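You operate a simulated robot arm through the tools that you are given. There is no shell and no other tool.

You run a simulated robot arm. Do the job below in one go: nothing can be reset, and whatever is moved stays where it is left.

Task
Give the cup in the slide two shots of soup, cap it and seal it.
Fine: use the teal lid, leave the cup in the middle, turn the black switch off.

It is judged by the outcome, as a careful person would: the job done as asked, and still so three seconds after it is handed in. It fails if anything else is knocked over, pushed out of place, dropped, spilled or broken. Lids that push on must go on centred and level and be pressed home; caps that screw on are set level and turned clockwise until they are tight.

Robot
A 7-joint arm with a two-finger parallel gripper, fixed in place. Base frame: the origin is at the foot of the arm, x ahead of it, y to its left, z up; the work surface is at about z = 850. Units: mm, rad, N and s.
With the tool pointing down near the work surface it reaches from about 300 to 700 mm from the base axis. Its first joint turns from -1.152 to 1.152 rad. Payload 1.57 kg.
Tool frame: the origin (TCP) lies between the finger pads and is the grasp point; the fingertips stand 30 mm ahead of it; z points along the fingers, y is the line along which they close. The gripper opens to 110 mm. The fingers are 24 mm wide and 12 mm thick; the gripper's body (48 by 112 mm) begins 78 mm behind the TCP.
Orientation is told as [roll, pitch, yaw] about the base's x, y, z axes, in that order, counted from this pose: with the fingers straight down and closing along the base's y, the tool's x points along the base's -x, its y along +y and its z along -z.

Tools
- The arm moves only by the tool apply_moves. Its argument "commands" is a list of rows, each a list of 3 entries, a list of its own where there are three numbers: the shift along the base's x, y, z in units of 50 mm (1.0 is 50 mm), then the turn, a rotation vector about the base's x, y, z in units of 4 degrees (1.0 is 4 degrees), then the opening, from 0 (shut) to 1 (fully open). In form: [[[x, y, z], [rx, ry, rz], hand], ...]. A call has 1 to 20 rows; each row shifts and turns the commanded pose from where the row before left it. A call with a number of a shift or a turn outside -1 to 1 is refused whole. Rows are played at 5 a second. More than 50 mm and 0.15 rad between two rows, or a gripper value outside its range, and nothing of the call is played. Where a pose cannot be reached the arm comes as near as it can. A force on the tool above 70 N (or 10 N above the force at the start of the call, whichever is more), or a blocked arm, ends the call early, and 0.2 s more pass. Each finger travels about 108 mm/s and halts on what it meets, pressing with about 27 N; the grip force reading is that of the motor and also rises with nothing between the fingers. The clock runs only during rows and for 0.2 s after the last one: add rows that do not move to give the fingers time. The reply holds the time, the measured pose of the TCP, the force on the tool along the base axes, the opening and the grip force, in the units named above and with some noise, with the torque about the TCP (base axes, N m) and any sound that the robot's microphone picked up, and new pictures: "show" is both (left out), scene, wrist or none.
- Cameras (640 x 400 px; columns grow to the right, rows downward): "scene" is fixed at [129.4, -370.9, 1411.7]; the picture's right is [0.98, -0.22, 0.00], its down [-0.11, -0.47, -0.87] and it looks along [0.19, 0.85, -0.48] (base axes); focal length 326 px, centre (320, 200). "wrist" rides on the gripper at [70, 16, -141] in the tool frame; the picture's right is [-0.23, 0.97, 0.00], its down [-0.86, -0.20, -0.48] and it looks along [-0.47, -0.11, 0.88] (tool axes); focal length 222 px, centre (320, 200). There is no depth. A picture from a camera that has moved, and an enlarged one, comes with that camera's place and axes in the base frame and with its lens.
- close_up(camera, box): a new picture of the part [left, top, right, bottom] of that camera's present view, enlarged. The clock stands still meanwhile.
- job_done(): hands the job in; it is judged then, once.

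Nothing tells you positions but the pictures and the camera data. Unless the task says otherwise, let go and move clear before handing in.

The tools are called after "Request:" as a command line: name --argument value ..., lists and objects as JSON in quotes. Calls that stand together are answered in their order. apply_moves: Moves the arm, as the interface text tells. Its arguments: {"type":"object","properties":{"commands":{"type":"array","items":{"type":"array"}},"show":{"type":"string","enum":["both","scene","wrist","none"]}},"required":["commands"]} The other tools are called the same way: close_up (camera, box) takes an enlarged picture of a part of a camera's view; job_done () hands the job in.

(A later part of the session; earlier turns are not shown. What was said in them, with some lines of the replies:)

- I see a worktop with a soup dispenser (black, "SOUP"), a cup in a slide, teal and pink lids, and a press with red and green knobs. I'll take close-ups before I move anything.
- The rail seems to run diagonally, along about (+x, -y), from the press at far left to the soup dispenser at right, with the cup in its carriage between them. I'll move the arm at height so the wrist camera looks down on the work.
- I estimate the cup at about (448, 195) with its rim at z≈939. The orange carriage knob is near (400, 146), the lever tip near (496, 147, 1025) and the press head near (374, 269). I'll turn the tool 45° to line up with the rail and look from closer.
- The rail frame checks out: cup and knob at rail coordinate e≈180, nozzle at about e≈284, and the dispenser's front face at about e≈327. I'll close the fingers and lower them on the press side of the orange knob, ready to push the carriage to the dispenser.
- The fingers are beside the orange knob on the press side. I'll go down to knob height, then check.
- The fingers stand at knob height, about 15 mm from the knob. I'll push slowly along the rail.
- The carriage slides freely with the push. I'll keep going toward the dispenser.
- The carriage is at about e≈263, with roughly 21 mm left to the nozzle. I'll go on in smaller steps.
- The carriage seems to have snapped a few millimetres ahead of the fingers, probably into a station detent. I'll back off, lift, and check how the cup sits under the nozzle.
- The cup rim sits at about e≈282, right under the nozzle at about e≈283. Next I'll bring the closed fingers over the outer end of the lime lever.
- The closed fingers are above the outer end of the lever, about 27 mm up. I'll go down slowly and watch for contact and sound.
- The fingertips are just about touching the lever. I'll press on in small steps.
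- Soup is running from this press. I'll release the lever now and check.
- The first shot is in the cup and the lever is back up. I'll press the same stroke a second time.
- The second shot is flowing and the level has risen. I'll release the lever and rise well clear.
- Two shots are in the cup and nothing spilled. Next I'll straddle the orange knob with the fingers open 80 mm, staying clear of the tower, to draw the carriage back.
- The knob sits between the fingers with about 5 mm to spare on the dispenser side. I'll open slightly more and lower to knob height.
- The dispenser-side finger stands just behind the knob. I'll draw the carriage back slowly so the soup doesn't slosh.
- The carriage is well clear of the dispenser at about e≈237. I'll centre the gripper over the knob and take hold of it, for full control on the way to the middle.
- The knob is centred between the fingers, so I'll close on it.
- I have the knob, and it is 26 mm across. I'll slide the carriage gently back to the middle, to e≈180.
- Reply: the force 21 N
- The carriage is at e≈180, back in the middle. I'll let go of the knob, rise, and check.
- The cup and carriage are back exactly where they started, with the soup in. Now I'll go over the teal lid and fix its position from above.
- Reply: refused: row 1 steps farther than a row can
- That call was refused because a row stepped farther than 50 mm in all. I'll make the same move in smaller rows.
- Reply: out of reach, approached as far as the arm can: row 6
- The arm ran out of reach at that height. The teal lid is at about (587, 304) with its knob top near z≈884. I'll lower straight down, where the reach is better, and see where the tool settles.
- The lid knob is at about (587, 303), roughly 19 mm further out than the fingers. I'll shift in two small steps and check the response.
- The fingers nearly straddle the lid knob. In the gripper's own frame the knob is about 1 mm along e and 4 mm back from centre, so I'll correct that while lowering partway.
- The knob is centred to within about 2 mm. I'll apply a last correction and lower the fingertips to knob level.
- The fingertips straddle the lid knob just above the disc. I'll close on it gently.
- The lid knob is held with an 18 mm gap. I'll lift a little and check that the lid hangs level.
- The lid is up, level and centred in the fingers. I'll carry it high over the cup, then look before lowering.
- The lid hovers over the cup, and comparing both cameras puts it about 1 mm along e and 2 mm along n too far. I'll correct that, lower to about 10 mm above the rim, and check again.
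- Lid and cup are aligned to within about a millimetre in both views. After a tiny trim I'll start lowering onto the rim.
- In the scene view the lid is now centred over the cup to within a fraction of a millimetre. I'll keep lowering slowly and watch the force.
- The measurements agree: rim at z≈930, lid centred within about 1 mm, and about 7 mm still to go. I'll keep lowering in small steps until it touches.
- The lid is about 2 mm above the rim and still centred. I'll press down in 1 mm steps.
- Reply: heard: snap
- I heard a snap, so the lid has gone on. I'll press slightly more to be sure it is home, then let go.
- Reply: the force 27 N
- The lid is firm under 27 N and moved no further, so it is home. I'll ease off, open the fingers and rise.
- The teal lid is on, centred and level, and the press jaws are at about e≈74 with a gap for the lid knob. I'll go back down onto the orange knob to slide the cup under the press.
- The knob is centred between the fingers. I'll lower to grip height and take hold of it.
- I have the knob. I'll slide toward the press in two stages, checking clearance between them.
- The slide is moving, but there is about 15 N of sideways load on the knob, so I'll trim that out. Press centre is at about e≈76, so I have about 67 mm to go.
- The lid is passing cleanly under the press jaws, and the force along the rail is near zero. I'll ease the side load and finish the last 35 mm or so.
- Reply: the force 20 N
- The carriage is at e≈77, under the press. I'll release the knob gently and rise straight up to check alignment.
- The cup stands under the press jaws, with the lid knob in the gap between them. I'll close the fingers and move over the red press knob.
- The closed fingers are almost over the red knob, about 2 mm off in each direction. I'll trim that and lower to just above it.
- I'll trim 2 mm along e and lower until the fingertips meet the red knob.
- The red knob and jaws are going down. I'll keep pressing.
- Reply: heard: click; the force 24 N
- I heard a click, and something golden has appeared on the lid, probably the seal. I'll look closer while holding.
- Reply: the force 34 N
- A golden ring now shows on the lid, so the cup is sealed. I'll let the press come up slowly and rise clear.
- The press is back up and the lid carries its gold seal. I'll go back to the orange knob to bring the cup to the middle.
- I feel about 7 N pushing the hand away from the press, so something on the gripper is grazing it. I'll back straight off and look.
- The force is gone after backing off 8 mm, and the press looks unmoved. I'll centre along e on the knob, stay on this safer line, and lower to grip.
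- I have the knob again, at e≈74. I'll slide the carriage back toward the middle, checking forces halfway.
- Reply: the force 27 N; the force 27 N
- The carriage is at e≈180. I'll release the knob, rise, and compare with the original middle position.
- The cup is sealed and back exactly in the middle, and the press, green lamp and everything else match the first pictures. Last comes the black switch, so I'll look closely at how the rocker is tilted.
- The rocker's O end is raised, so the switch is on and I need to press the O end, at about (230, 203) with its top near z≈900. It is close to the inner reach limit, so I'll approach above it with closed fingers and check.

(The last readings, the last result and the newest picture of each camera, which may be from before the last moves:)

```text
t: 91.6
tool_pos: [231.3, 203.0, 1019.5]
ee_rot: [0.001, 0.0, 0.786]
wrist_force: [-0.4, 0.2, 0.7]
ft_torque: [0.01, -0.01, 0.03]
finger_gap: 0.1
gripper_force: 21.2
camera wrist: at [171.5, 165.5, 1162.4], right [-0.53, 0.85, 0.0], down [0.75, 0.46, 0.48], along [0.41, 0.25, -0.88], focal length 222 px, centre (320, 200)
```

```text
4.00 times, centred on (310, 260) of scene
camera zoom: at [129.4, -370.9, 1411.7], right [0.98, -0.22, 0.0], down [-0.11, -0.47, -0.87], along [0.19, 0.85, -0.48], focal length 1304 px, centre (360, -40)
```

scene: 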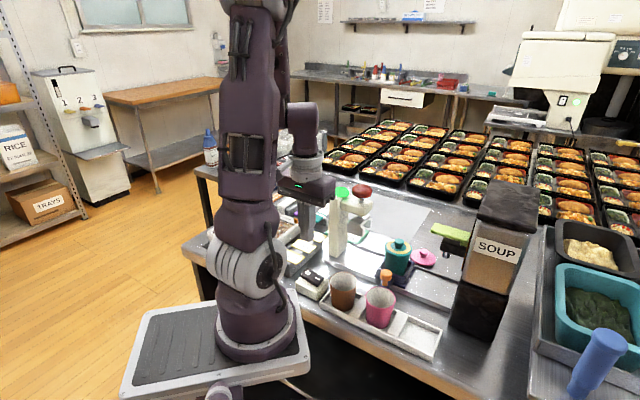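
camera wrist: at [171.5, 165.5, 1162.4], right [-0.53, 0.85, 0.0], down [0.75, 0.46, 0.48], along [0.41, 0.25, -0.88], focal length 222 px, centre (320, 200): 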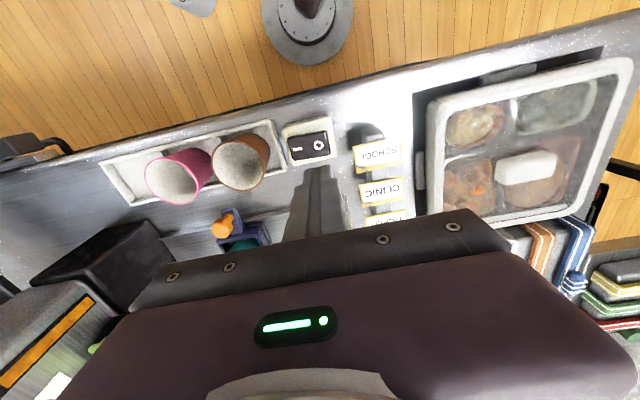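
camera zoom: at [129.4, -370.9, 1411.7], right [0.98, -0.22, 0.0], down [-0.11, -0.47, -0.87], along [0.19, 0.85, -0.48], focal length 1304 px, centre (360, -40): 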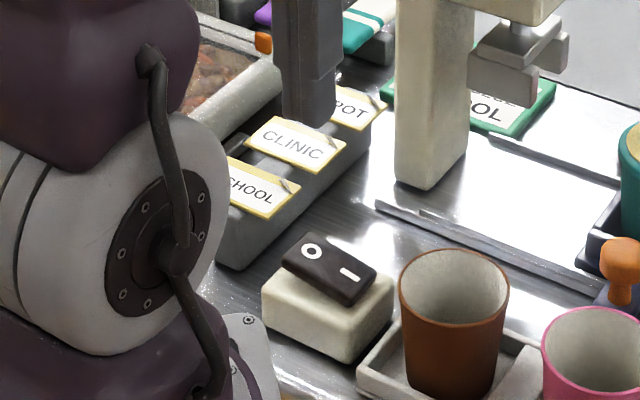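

The spot is reachable and the fingertips are nearly above the O end. I'll trim by about 3 mm and lower to just above it.

Request:
apply_moves --commands '[[[-0.057, -0.031, -0.4], [0, 0, 0], 0], [[0, 0, -0.4], [0, 0, 0], 0], [[0, 0, -0.4], [0, 0, 0], 0], [[0, 0, -0.25], [0, 0, 0], 0], [[0, 0, 0], [0, 0, 0], 0]]' --show "both"

Request:
close_up --camera "wrist" --box '[220, 80, 420, 205]'

Request:
close_up --camera "scene" --box '[270, 230, 350, 300]'

```text
t: 92.8
tool_pos: [231.5, 206.7, 951.0]
ee_rot: [0.002, 0.004, 0.785]
wrist_force: [0.8, -0.5, -0.4]
ft_torque: [-0.01, -0.01, 0.02]
finger_gap: 0.2
gripper_force: 21.5
out of reach, approached as far as the arm can: row 4
camera wrist: at [173.3, 169.7, 1092.5], right [-0.53, 0.85, 0.0], down [0.75, 0.46, 0.47], along [0.4, 0.25, -0.88], focal length 222 px, centre (320, 200)
```

scene: 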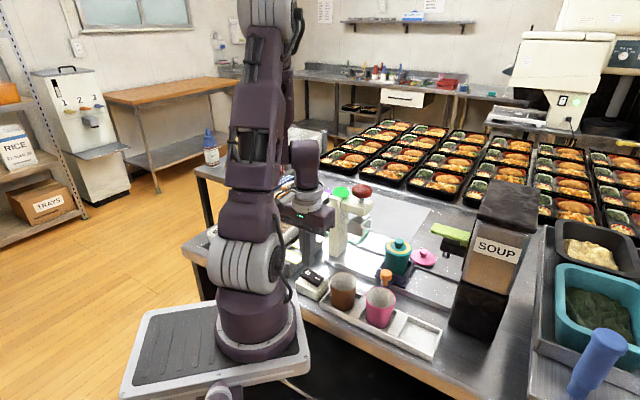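
wrist: 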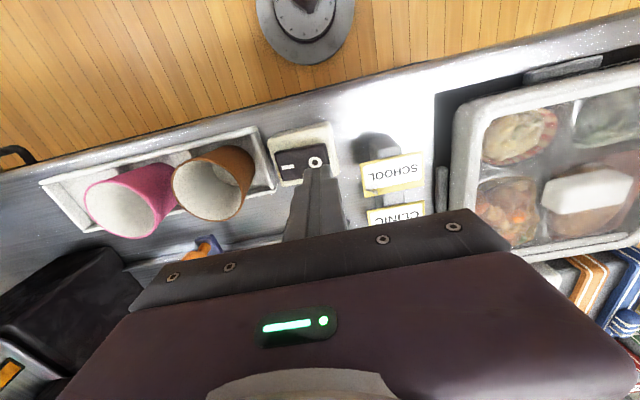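

```text
3.20 times, centred on (320, 142) of wrist
camera zoom: at [173.3, 169.7, 1092.5], right [-0.53, 0.85, 0.0], down [0.75, 0.46, 0.47], along [0.4, 0.25, -0.88], focal length 711 px, centre (320, 384)
```

zoom: 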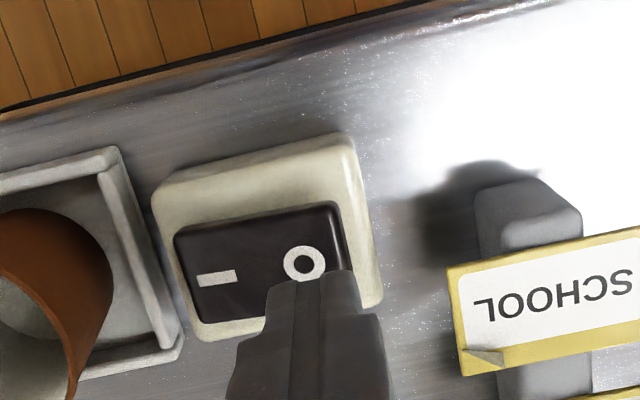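

```text
5.71 times, centred on (310, 265) of scene
camera zoom: at [129.4, -370.9, 1411.7], right [0.98, -0.22, 0.0], down [-0.11, -0.47, -0.87], along [0.19, 0.85, -0.48], focal length 1863 px, centre (377, -171)
```

zoom: 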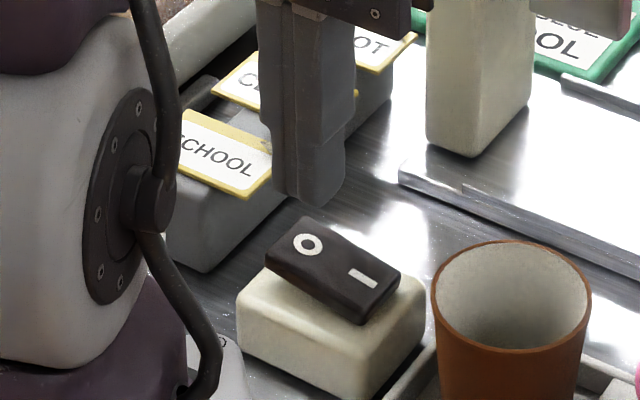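

The arm cannot get down there with the tool straight. I'll tilt the fingers about 16° inward, which puts the wrist farther out, and then go on.

Request:
apply_moves --commands '[[[0, 0, 0.3], [0, 0, 0], 0], [[0, 0, 0], [-0.7, 0.7, 0], 0], [[0, 0, 0], [-0.7, 0.7, 0], 0], [[0, 0, 0], [-0.7, 0.7, 0], 0], [[0, 0, 0], [-0.7, 0.7, 0], 0], [[0, 0, 0], [0, 0, 0], 0]]' --show "both"

Request:
close_up --camera "wrist" --box '[220, 80, 420, 205]'

Request:
close_up --camera "scene" --box '[270, 220, 350, 300]'

```text
t: 94.2
tool_pos: [232.9, 207.6, 965.9]
ee_rot: [0.001, 0.279, 0.785]
wrist_force: [-0.1, 0.6, 0.1]
ft_torque: [-0.01, -0.02, -0.02]
finger_gap: 0.0
gripper_force: 21.1
camera wrist: at [202.4, 199.4, 1120.9], right [-0.53, 0.84, -0.06], down [0.82, 0.53, 0.23], along [0.22, 0.07, -0.97], focal length 222 px, centre (320, 200)
```

scene: 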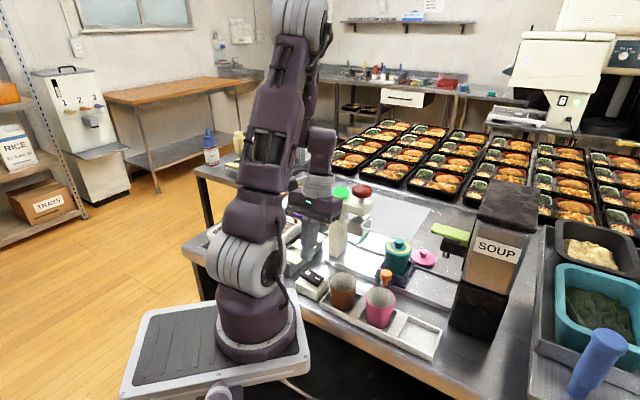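
wrist: 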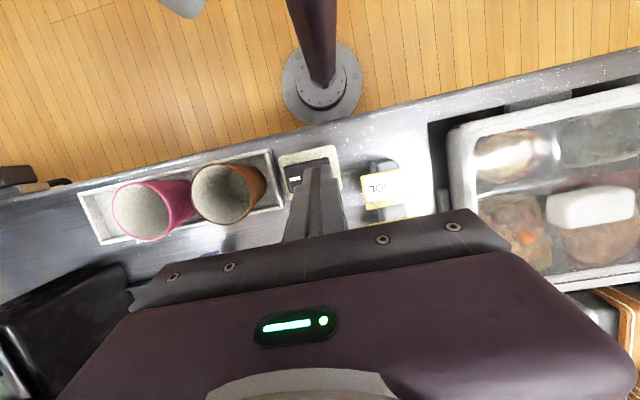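

```text
3.20 times, centred on (320, 142) of wrist
camera zoom: at [202.4, 199.4, 1120.9], right [-0.53, 0.84, -0.06], down [0.82, 0.53, 0.23], along [0.22, 0.07, -0.97], focal length 711 px, centre (320, 384)
```

zoom: 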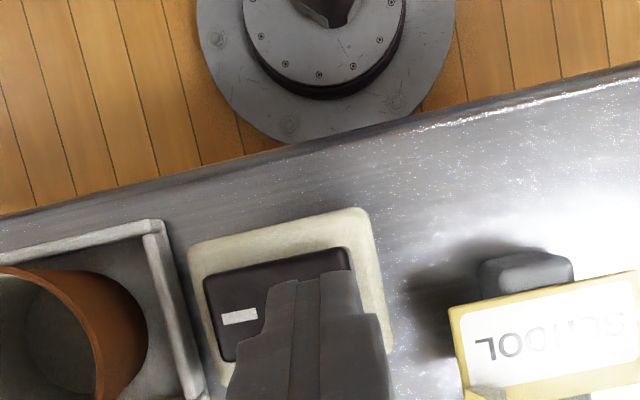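

```text
5.00 times, centred on (310, 260) of scene
camera zoom: at [129.4, -370.9, 1411.7], right [0.98, -0.22, 0.0], down [-0.11, -0.47, -0.87], along [0.19, 0.85, -0.48], focal length 1630 px, centre (370, -100)
```

zoom: 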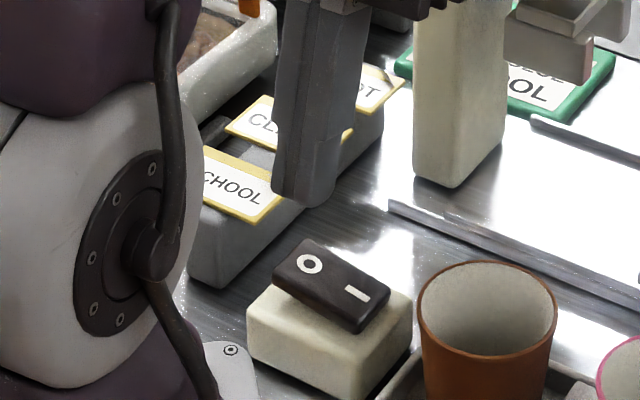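

The tilt worked. I'll shift about 6 mm inward to centre on the rocker's width, then lower toward the raised O end.

Request:
apply_moves --commands '[[[-0.085, -0.085, -0.1], [0, 0, 0], 0], [[0, 0, -0.2], [0, 0, 0], 0], [[0, 0, -0.2], [0, 0, 0], 0], [[0, 0, 0], [0, 0, 0], 0]]' --show "wrist"

Request:
close_up --camera "scene" --box '[270, 220, 350, 300]'

Request:
close_up --camera "wrist" --box '[220, 80, 420, 205]'

```text
t: 95.2
tool_pos: [228.6, 204.3, 941.6]
ee_rot: [0.0, 0.278, 0.786]
wrist_force: [0.1, 0.3, 0.7]
ft_torque: [-0.01, -0.01, 0.03]
finger_gap: 0.1
gripper_force: 20.8
camera wrist: at [198.4, 196.2, 1096.2], right [-0.53, 0.84, -0.06], down [0.82, 0.53, 0.23], along [0.22, 0.07, -0.97], focal length 222 px, centre (320, 200)
```

wrist: 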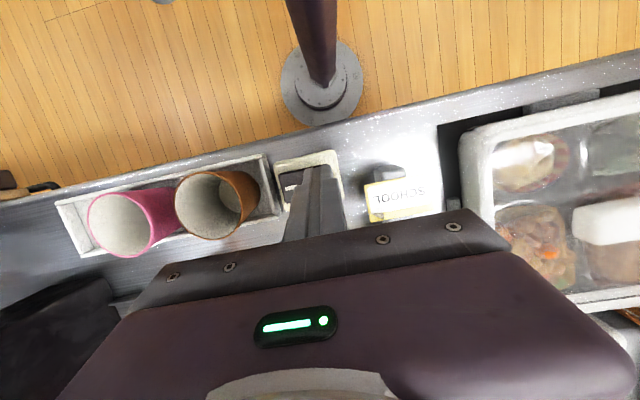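

```text
5.00 times, centred on (310, 260) of scene
camera zoom: at [129.4, -370.9, 1411.7], right [0.98, -0.22, 0.0], down [-0.11, -0.47, -0.87], along [0.19, 0.85, -0.48], focal length 1630 px, centre (370, -100)
```

zoom: 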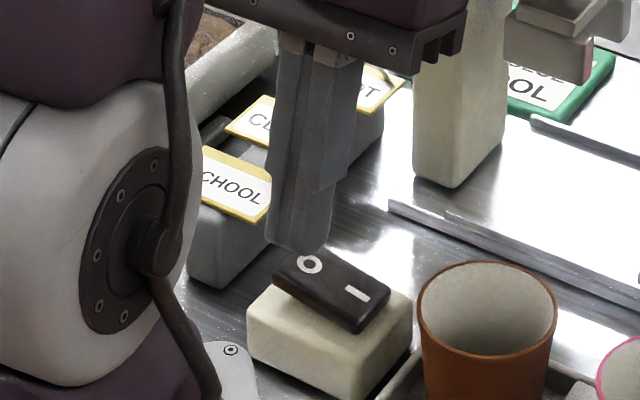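

```text
3.20 times, centred on (320, 142) of wrist
camera zoom: at [198.4, 196.2, 1096.2], right [-0.53, 0.84, -0.06], down [0.82, 0.53, 0.23], along [0.22, 0.07, -0.97], focal length 711 px, centre (320, 384)
```

zoom: 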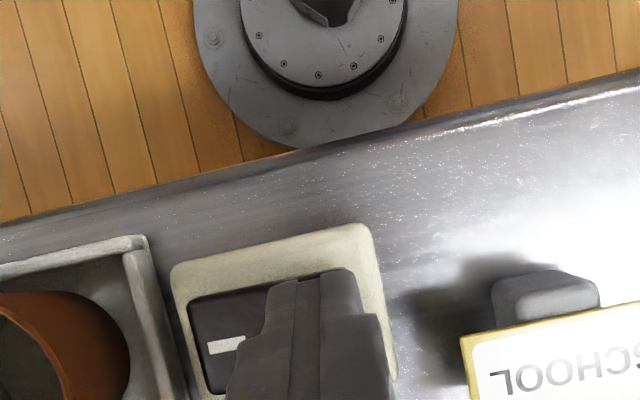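

The fingertips are just over the O end. I'll press down slowly and listen for the click.

Request:
apply_moves --commands '[[[0, 0, -0.06], [0, 0, 0], 0], [[0, 0, -0.06], [0, 0, 0], 0], [[0, 0, -0.06], [0, 0, 0], 0], [[0, 0, -0.06], [0, 0, 0], 0], [[0, 0, 0], [0, 0, 0], 0]]' --show "none"

Request:
close_up --camera "scene" --box '[270, 220, 350, 300]'

```text
t: 96.4
tool_pos: [229.9, 203.9, 928.9]
ee_rot: [0.001, 0.275, 0.786]
wrist_force: [-2.0, 0.4, 3.3]
ft_torque: [0.05, 0.01, 0.02]
finger_gap: 0.0
gripper_force: 21.3
```

```text
5.00 times, centred on (310, 260) of scene
camera zoom: at [129.4, -370.9, 1411.7], right [0.98, -0.22, 0.0], down [-0.11, -0.47, -0.87], along [0.19, 0.85, -0.48], focal length 1630 px, centre (370, -100)
```

zoom: 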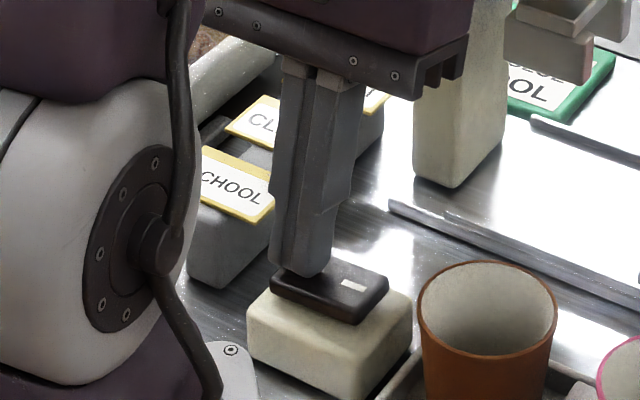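

The rocker is going over and is now about level. I'll press a little further.

Request:
apply_moves --commands '[[[0, 0, -0.06], [0, 0, 0], 0], [[0, 0, -0.06], [0, 0, 0], 0], [[0, 0, 0], [0, 0, 0], 0]]' --show "none"

Request:
close_up --camera "scene" --box '[270, 220, 350, 300]'

```text
t: 96.9
tool_pos: [228.7, 204.1, 927.6]
ee_rot: [-0.001, 0.273, 0.786]
wrist_force: [-6.7, 0.3, 23.6]
ft_torque: [-0.11, -0.02, -0.03]
finger_gap: 0.1
gripper_force: 21.4
stopped in row 2: the force on the tool passed its limit at 89 N (the readings are from after the stop); the commanded pose is now the measured one
```

```text
5.00 times, centred on (310, 260) of scene
camera zoom: at [129.1, -371.0, 1411.7], right [0.98, -0.22, 0.0], down [-0.11, -0.47, -0.87], along [0.19, 0.85, -0.48], focal length 1630 px, centre (370, -100)
```

zoom: 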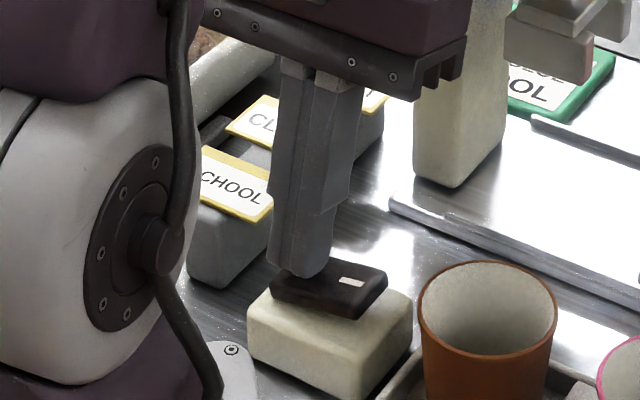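

The rocker has hit its stop with the I end now raised. I'll lift off and check that it stays.

Request:
apply_moves --commands '[[[0, 0, 0.15], [0, 0, 0], 0], [[0, 0, 0.4], [0, 0, 0], 0], [[0.2, 0.2, 0.5], [0, 0, 0], 0], [[0.2, 0.2, 0.6], [0, 0, 0], 0], [[0.2, 0.2, 0.6], [0, 0, 0], 0], [[0, 0, 0], [0, 0, 0], 0]]' --show "both"

Request:
close_up --camera "scene" --box '[290, 250, 346, 300]'

Request:
close_up --camera "scene" --box '[290, 170, 430, 270]'

```text
t: 98.3
tool_pos: [258.3, 236.3, 1040.3]
ee_rot: [0.001, 0.272, 0.788]
wrist_force: [0.2, 0.9, 0.1]
ft_torque: [0.03, 0.04, 0.02]
finger_gap: 0.0
gripper_force: 21.3
camera wrist: at [228.8, 227.8, 1195.6], right [-0.54, 0.84, -0.06], down [0.81, 0.53, 0.23], along [0.23, 0.07, -0.97], focal length 222 px, centre (320, 200)
```

scene: 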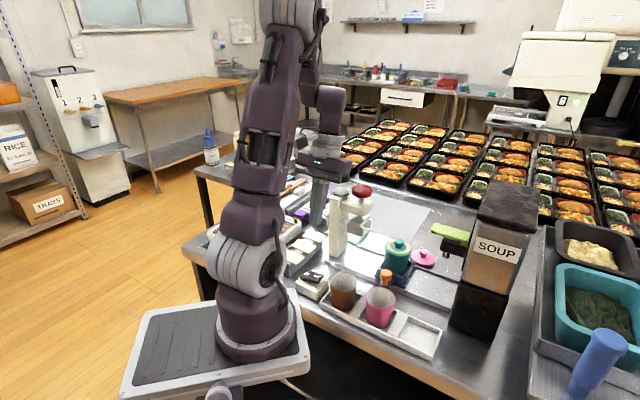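
wrist: 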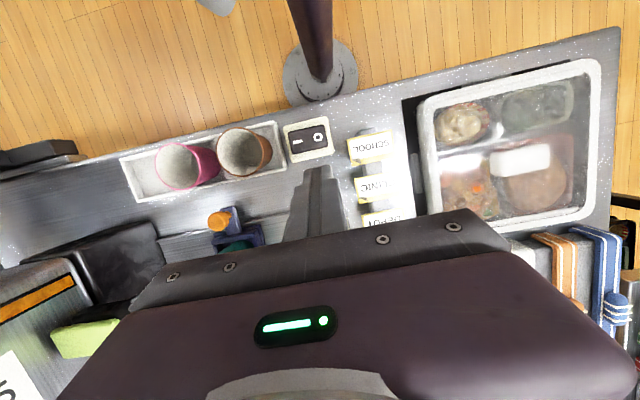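

```text
8.00 times, centred on (318, 275) of scene
camera zoom: at [129.4, -370.9, 1411.7], right [0.98, -0.22, 0.0], down [-0.11, -0.47, -0.87], along [0.19, 0.85, -0.48], focal length 2609 px, centre (336, -400)
```

zoom: 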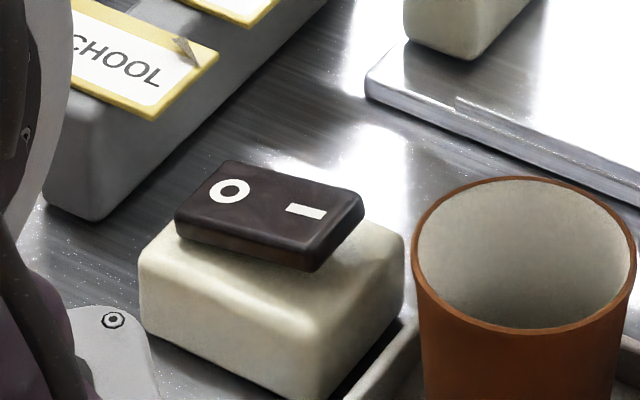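

```text
4.00 times, centred on (360, 220) of scene
camera zoom: at [129.4, -370.9, 1411.7], right [0.98, -0.22, 0.0], down [-0.11, -0.47, -0.87], along [0.19, 0.85, -0.48], focal length 1304 px, centre (160, 120)
```

zoom: 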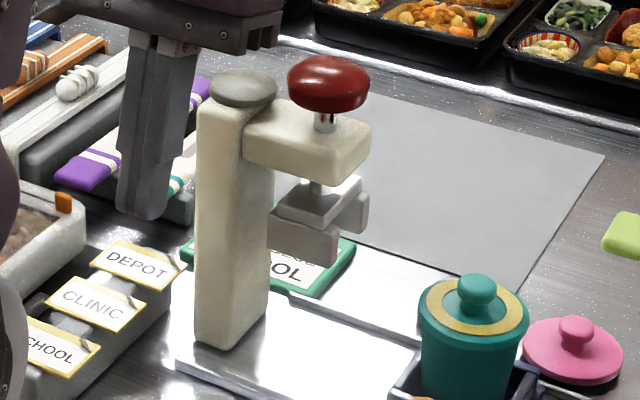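

The switch is off: its O end is down and the green lamp has gone dark. I'll straighten the tool, retreat upward and make a final check.

Request:
apply_moves --commands '[[[0, 0, 0.8], [0, 0, 0], 0], [[0, 0, 0.8], [0, 0, 0], 0], [[0, 0, 0.8], [0.7, -0.7, 0], 0], [[0.2, -0.4, 0.5], [0.7, -0.7, 0], 0], [[0.2, -0.6, 0.5], [0.7, -0.7, 0], 0], [[0.2, -0.6, 0], [0.7, -0.7, 0], 0.3], [[0.2, -0.6, 0], [0, 0, 0], 0.5], [[0, -0.6, 0], [0, 0, 0], 0.5], [[0, 0, 0], [0, 0, 0], 0.5]]' --show "both"

Request:
close_up --camera "scene" --box '[280, 170, 460, 300]'

Request:
close_up --camera "scene" --box '[370, 225, 430, 285]'

Request:
close_up --camera "scene" --box '[280, 240, 460, 360]'

```text
t: 100.3
tool_pos: [299.8, 97.8, 1208.9]
ee_rot: [0.001, -0.004, 0.787]
wrist_force: [-0.4, -0.5, -1.1]
ft_torque: [0.02, 0.0, 0.01]
finger_gap: 54.9
gripper_force: 0.1
camera wrist: at [240.5, 60.2, 1350.2], right [-0.53, 0.85, 0.0], down [0.74, 0.46, 0.48], along [0.41, 0.26, -0.88], focal length 222 px, centre (320, 200)
```

scene: 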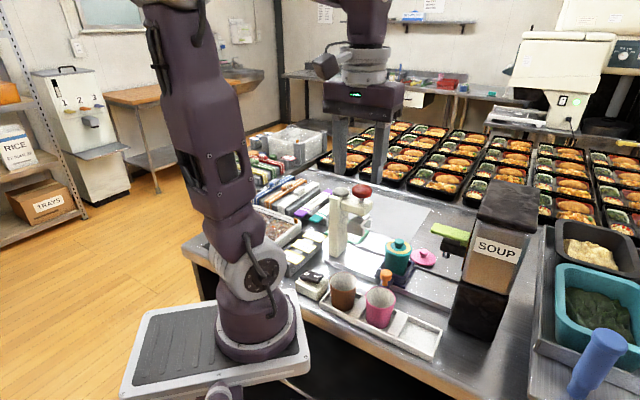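
wrist: 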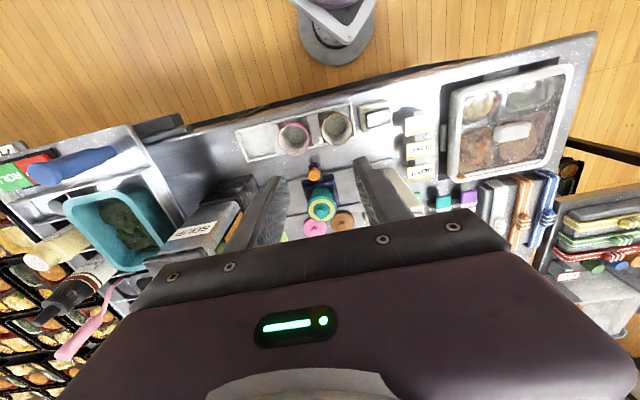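

```text
3.08 times, centred on (370, 235) of scene
camera zoom: at [129.4, -370.9, 1411.7], right [0.98, -0.22, 0.0], down [-0.11, -0.47, -0.87], along [0.19, 0.85, -0.48], focal length 1003 px, centre (166, 92)
```

zoom: 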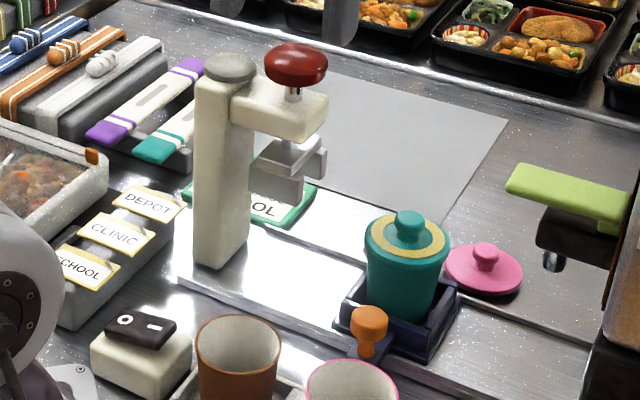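

```text
6.67 times, centred on (400, 255) of scene
camera zoom: at [129.4, -370.9, 1411.7], right [0.98, -0.22, 0.0], down [-0.11, -0.47, -0.87], along [0.19, 0.85, -0.48], focal length 2174 px, centre (-213, -167)
```

zoom: 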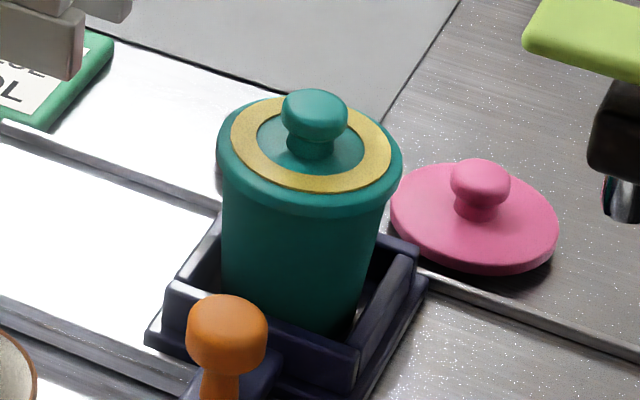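

```text
3.33 times, centred on (370, 300) of scene
camera zoom: at [129.4, -370.9, 1411.7], right [0.98, -0.22, 0.0], down [-0.11, -0.47, -0.87], along [0.19, 0.85, -0.48], focal length 1087 px, centre (153, -133)
```

zoom: 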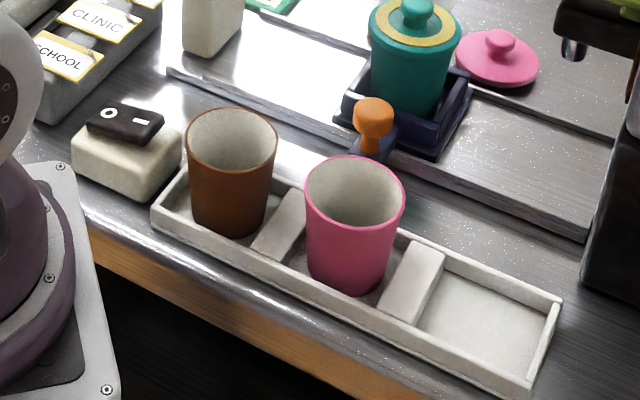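

The cup has two shots of soup, the teal lid is on level and carries its gold seal, and the cup is back in the middle. The black switch is off with the lamp dark, nothing else has moved and the arm is clear, so I'm handing in.

Request:
job_done

```text
The job is handed in.
```

The cup in the slide got its two shots of soup. I capped it with the teal lid, sealed it in the press, and left it back in the middle. I've handed the job in; no result came back with the hand-in.

- **Soup:** I pressed the lever twice, and both shots went into the cup with nothing spilled.
- **Lid:** The teal lid went on centred and level. I heard it snap, and it held firm when I pressed again.
- **Seal:** The press clicked, and a gold ring now shows on the lid.
- **Switch:** The black switch is off, with its "O" end down, and the green lamp on the press has gone dark.

While reaching back for the slide knob after sealing, the gripper grazed the press with about 7 N. I backed off straight away, and the press looks unmoved in the pictures. Pushing the switch over also peaked at 89 N when it reached its stop. In the final pictures everything else is where it started, and the arm is clear.
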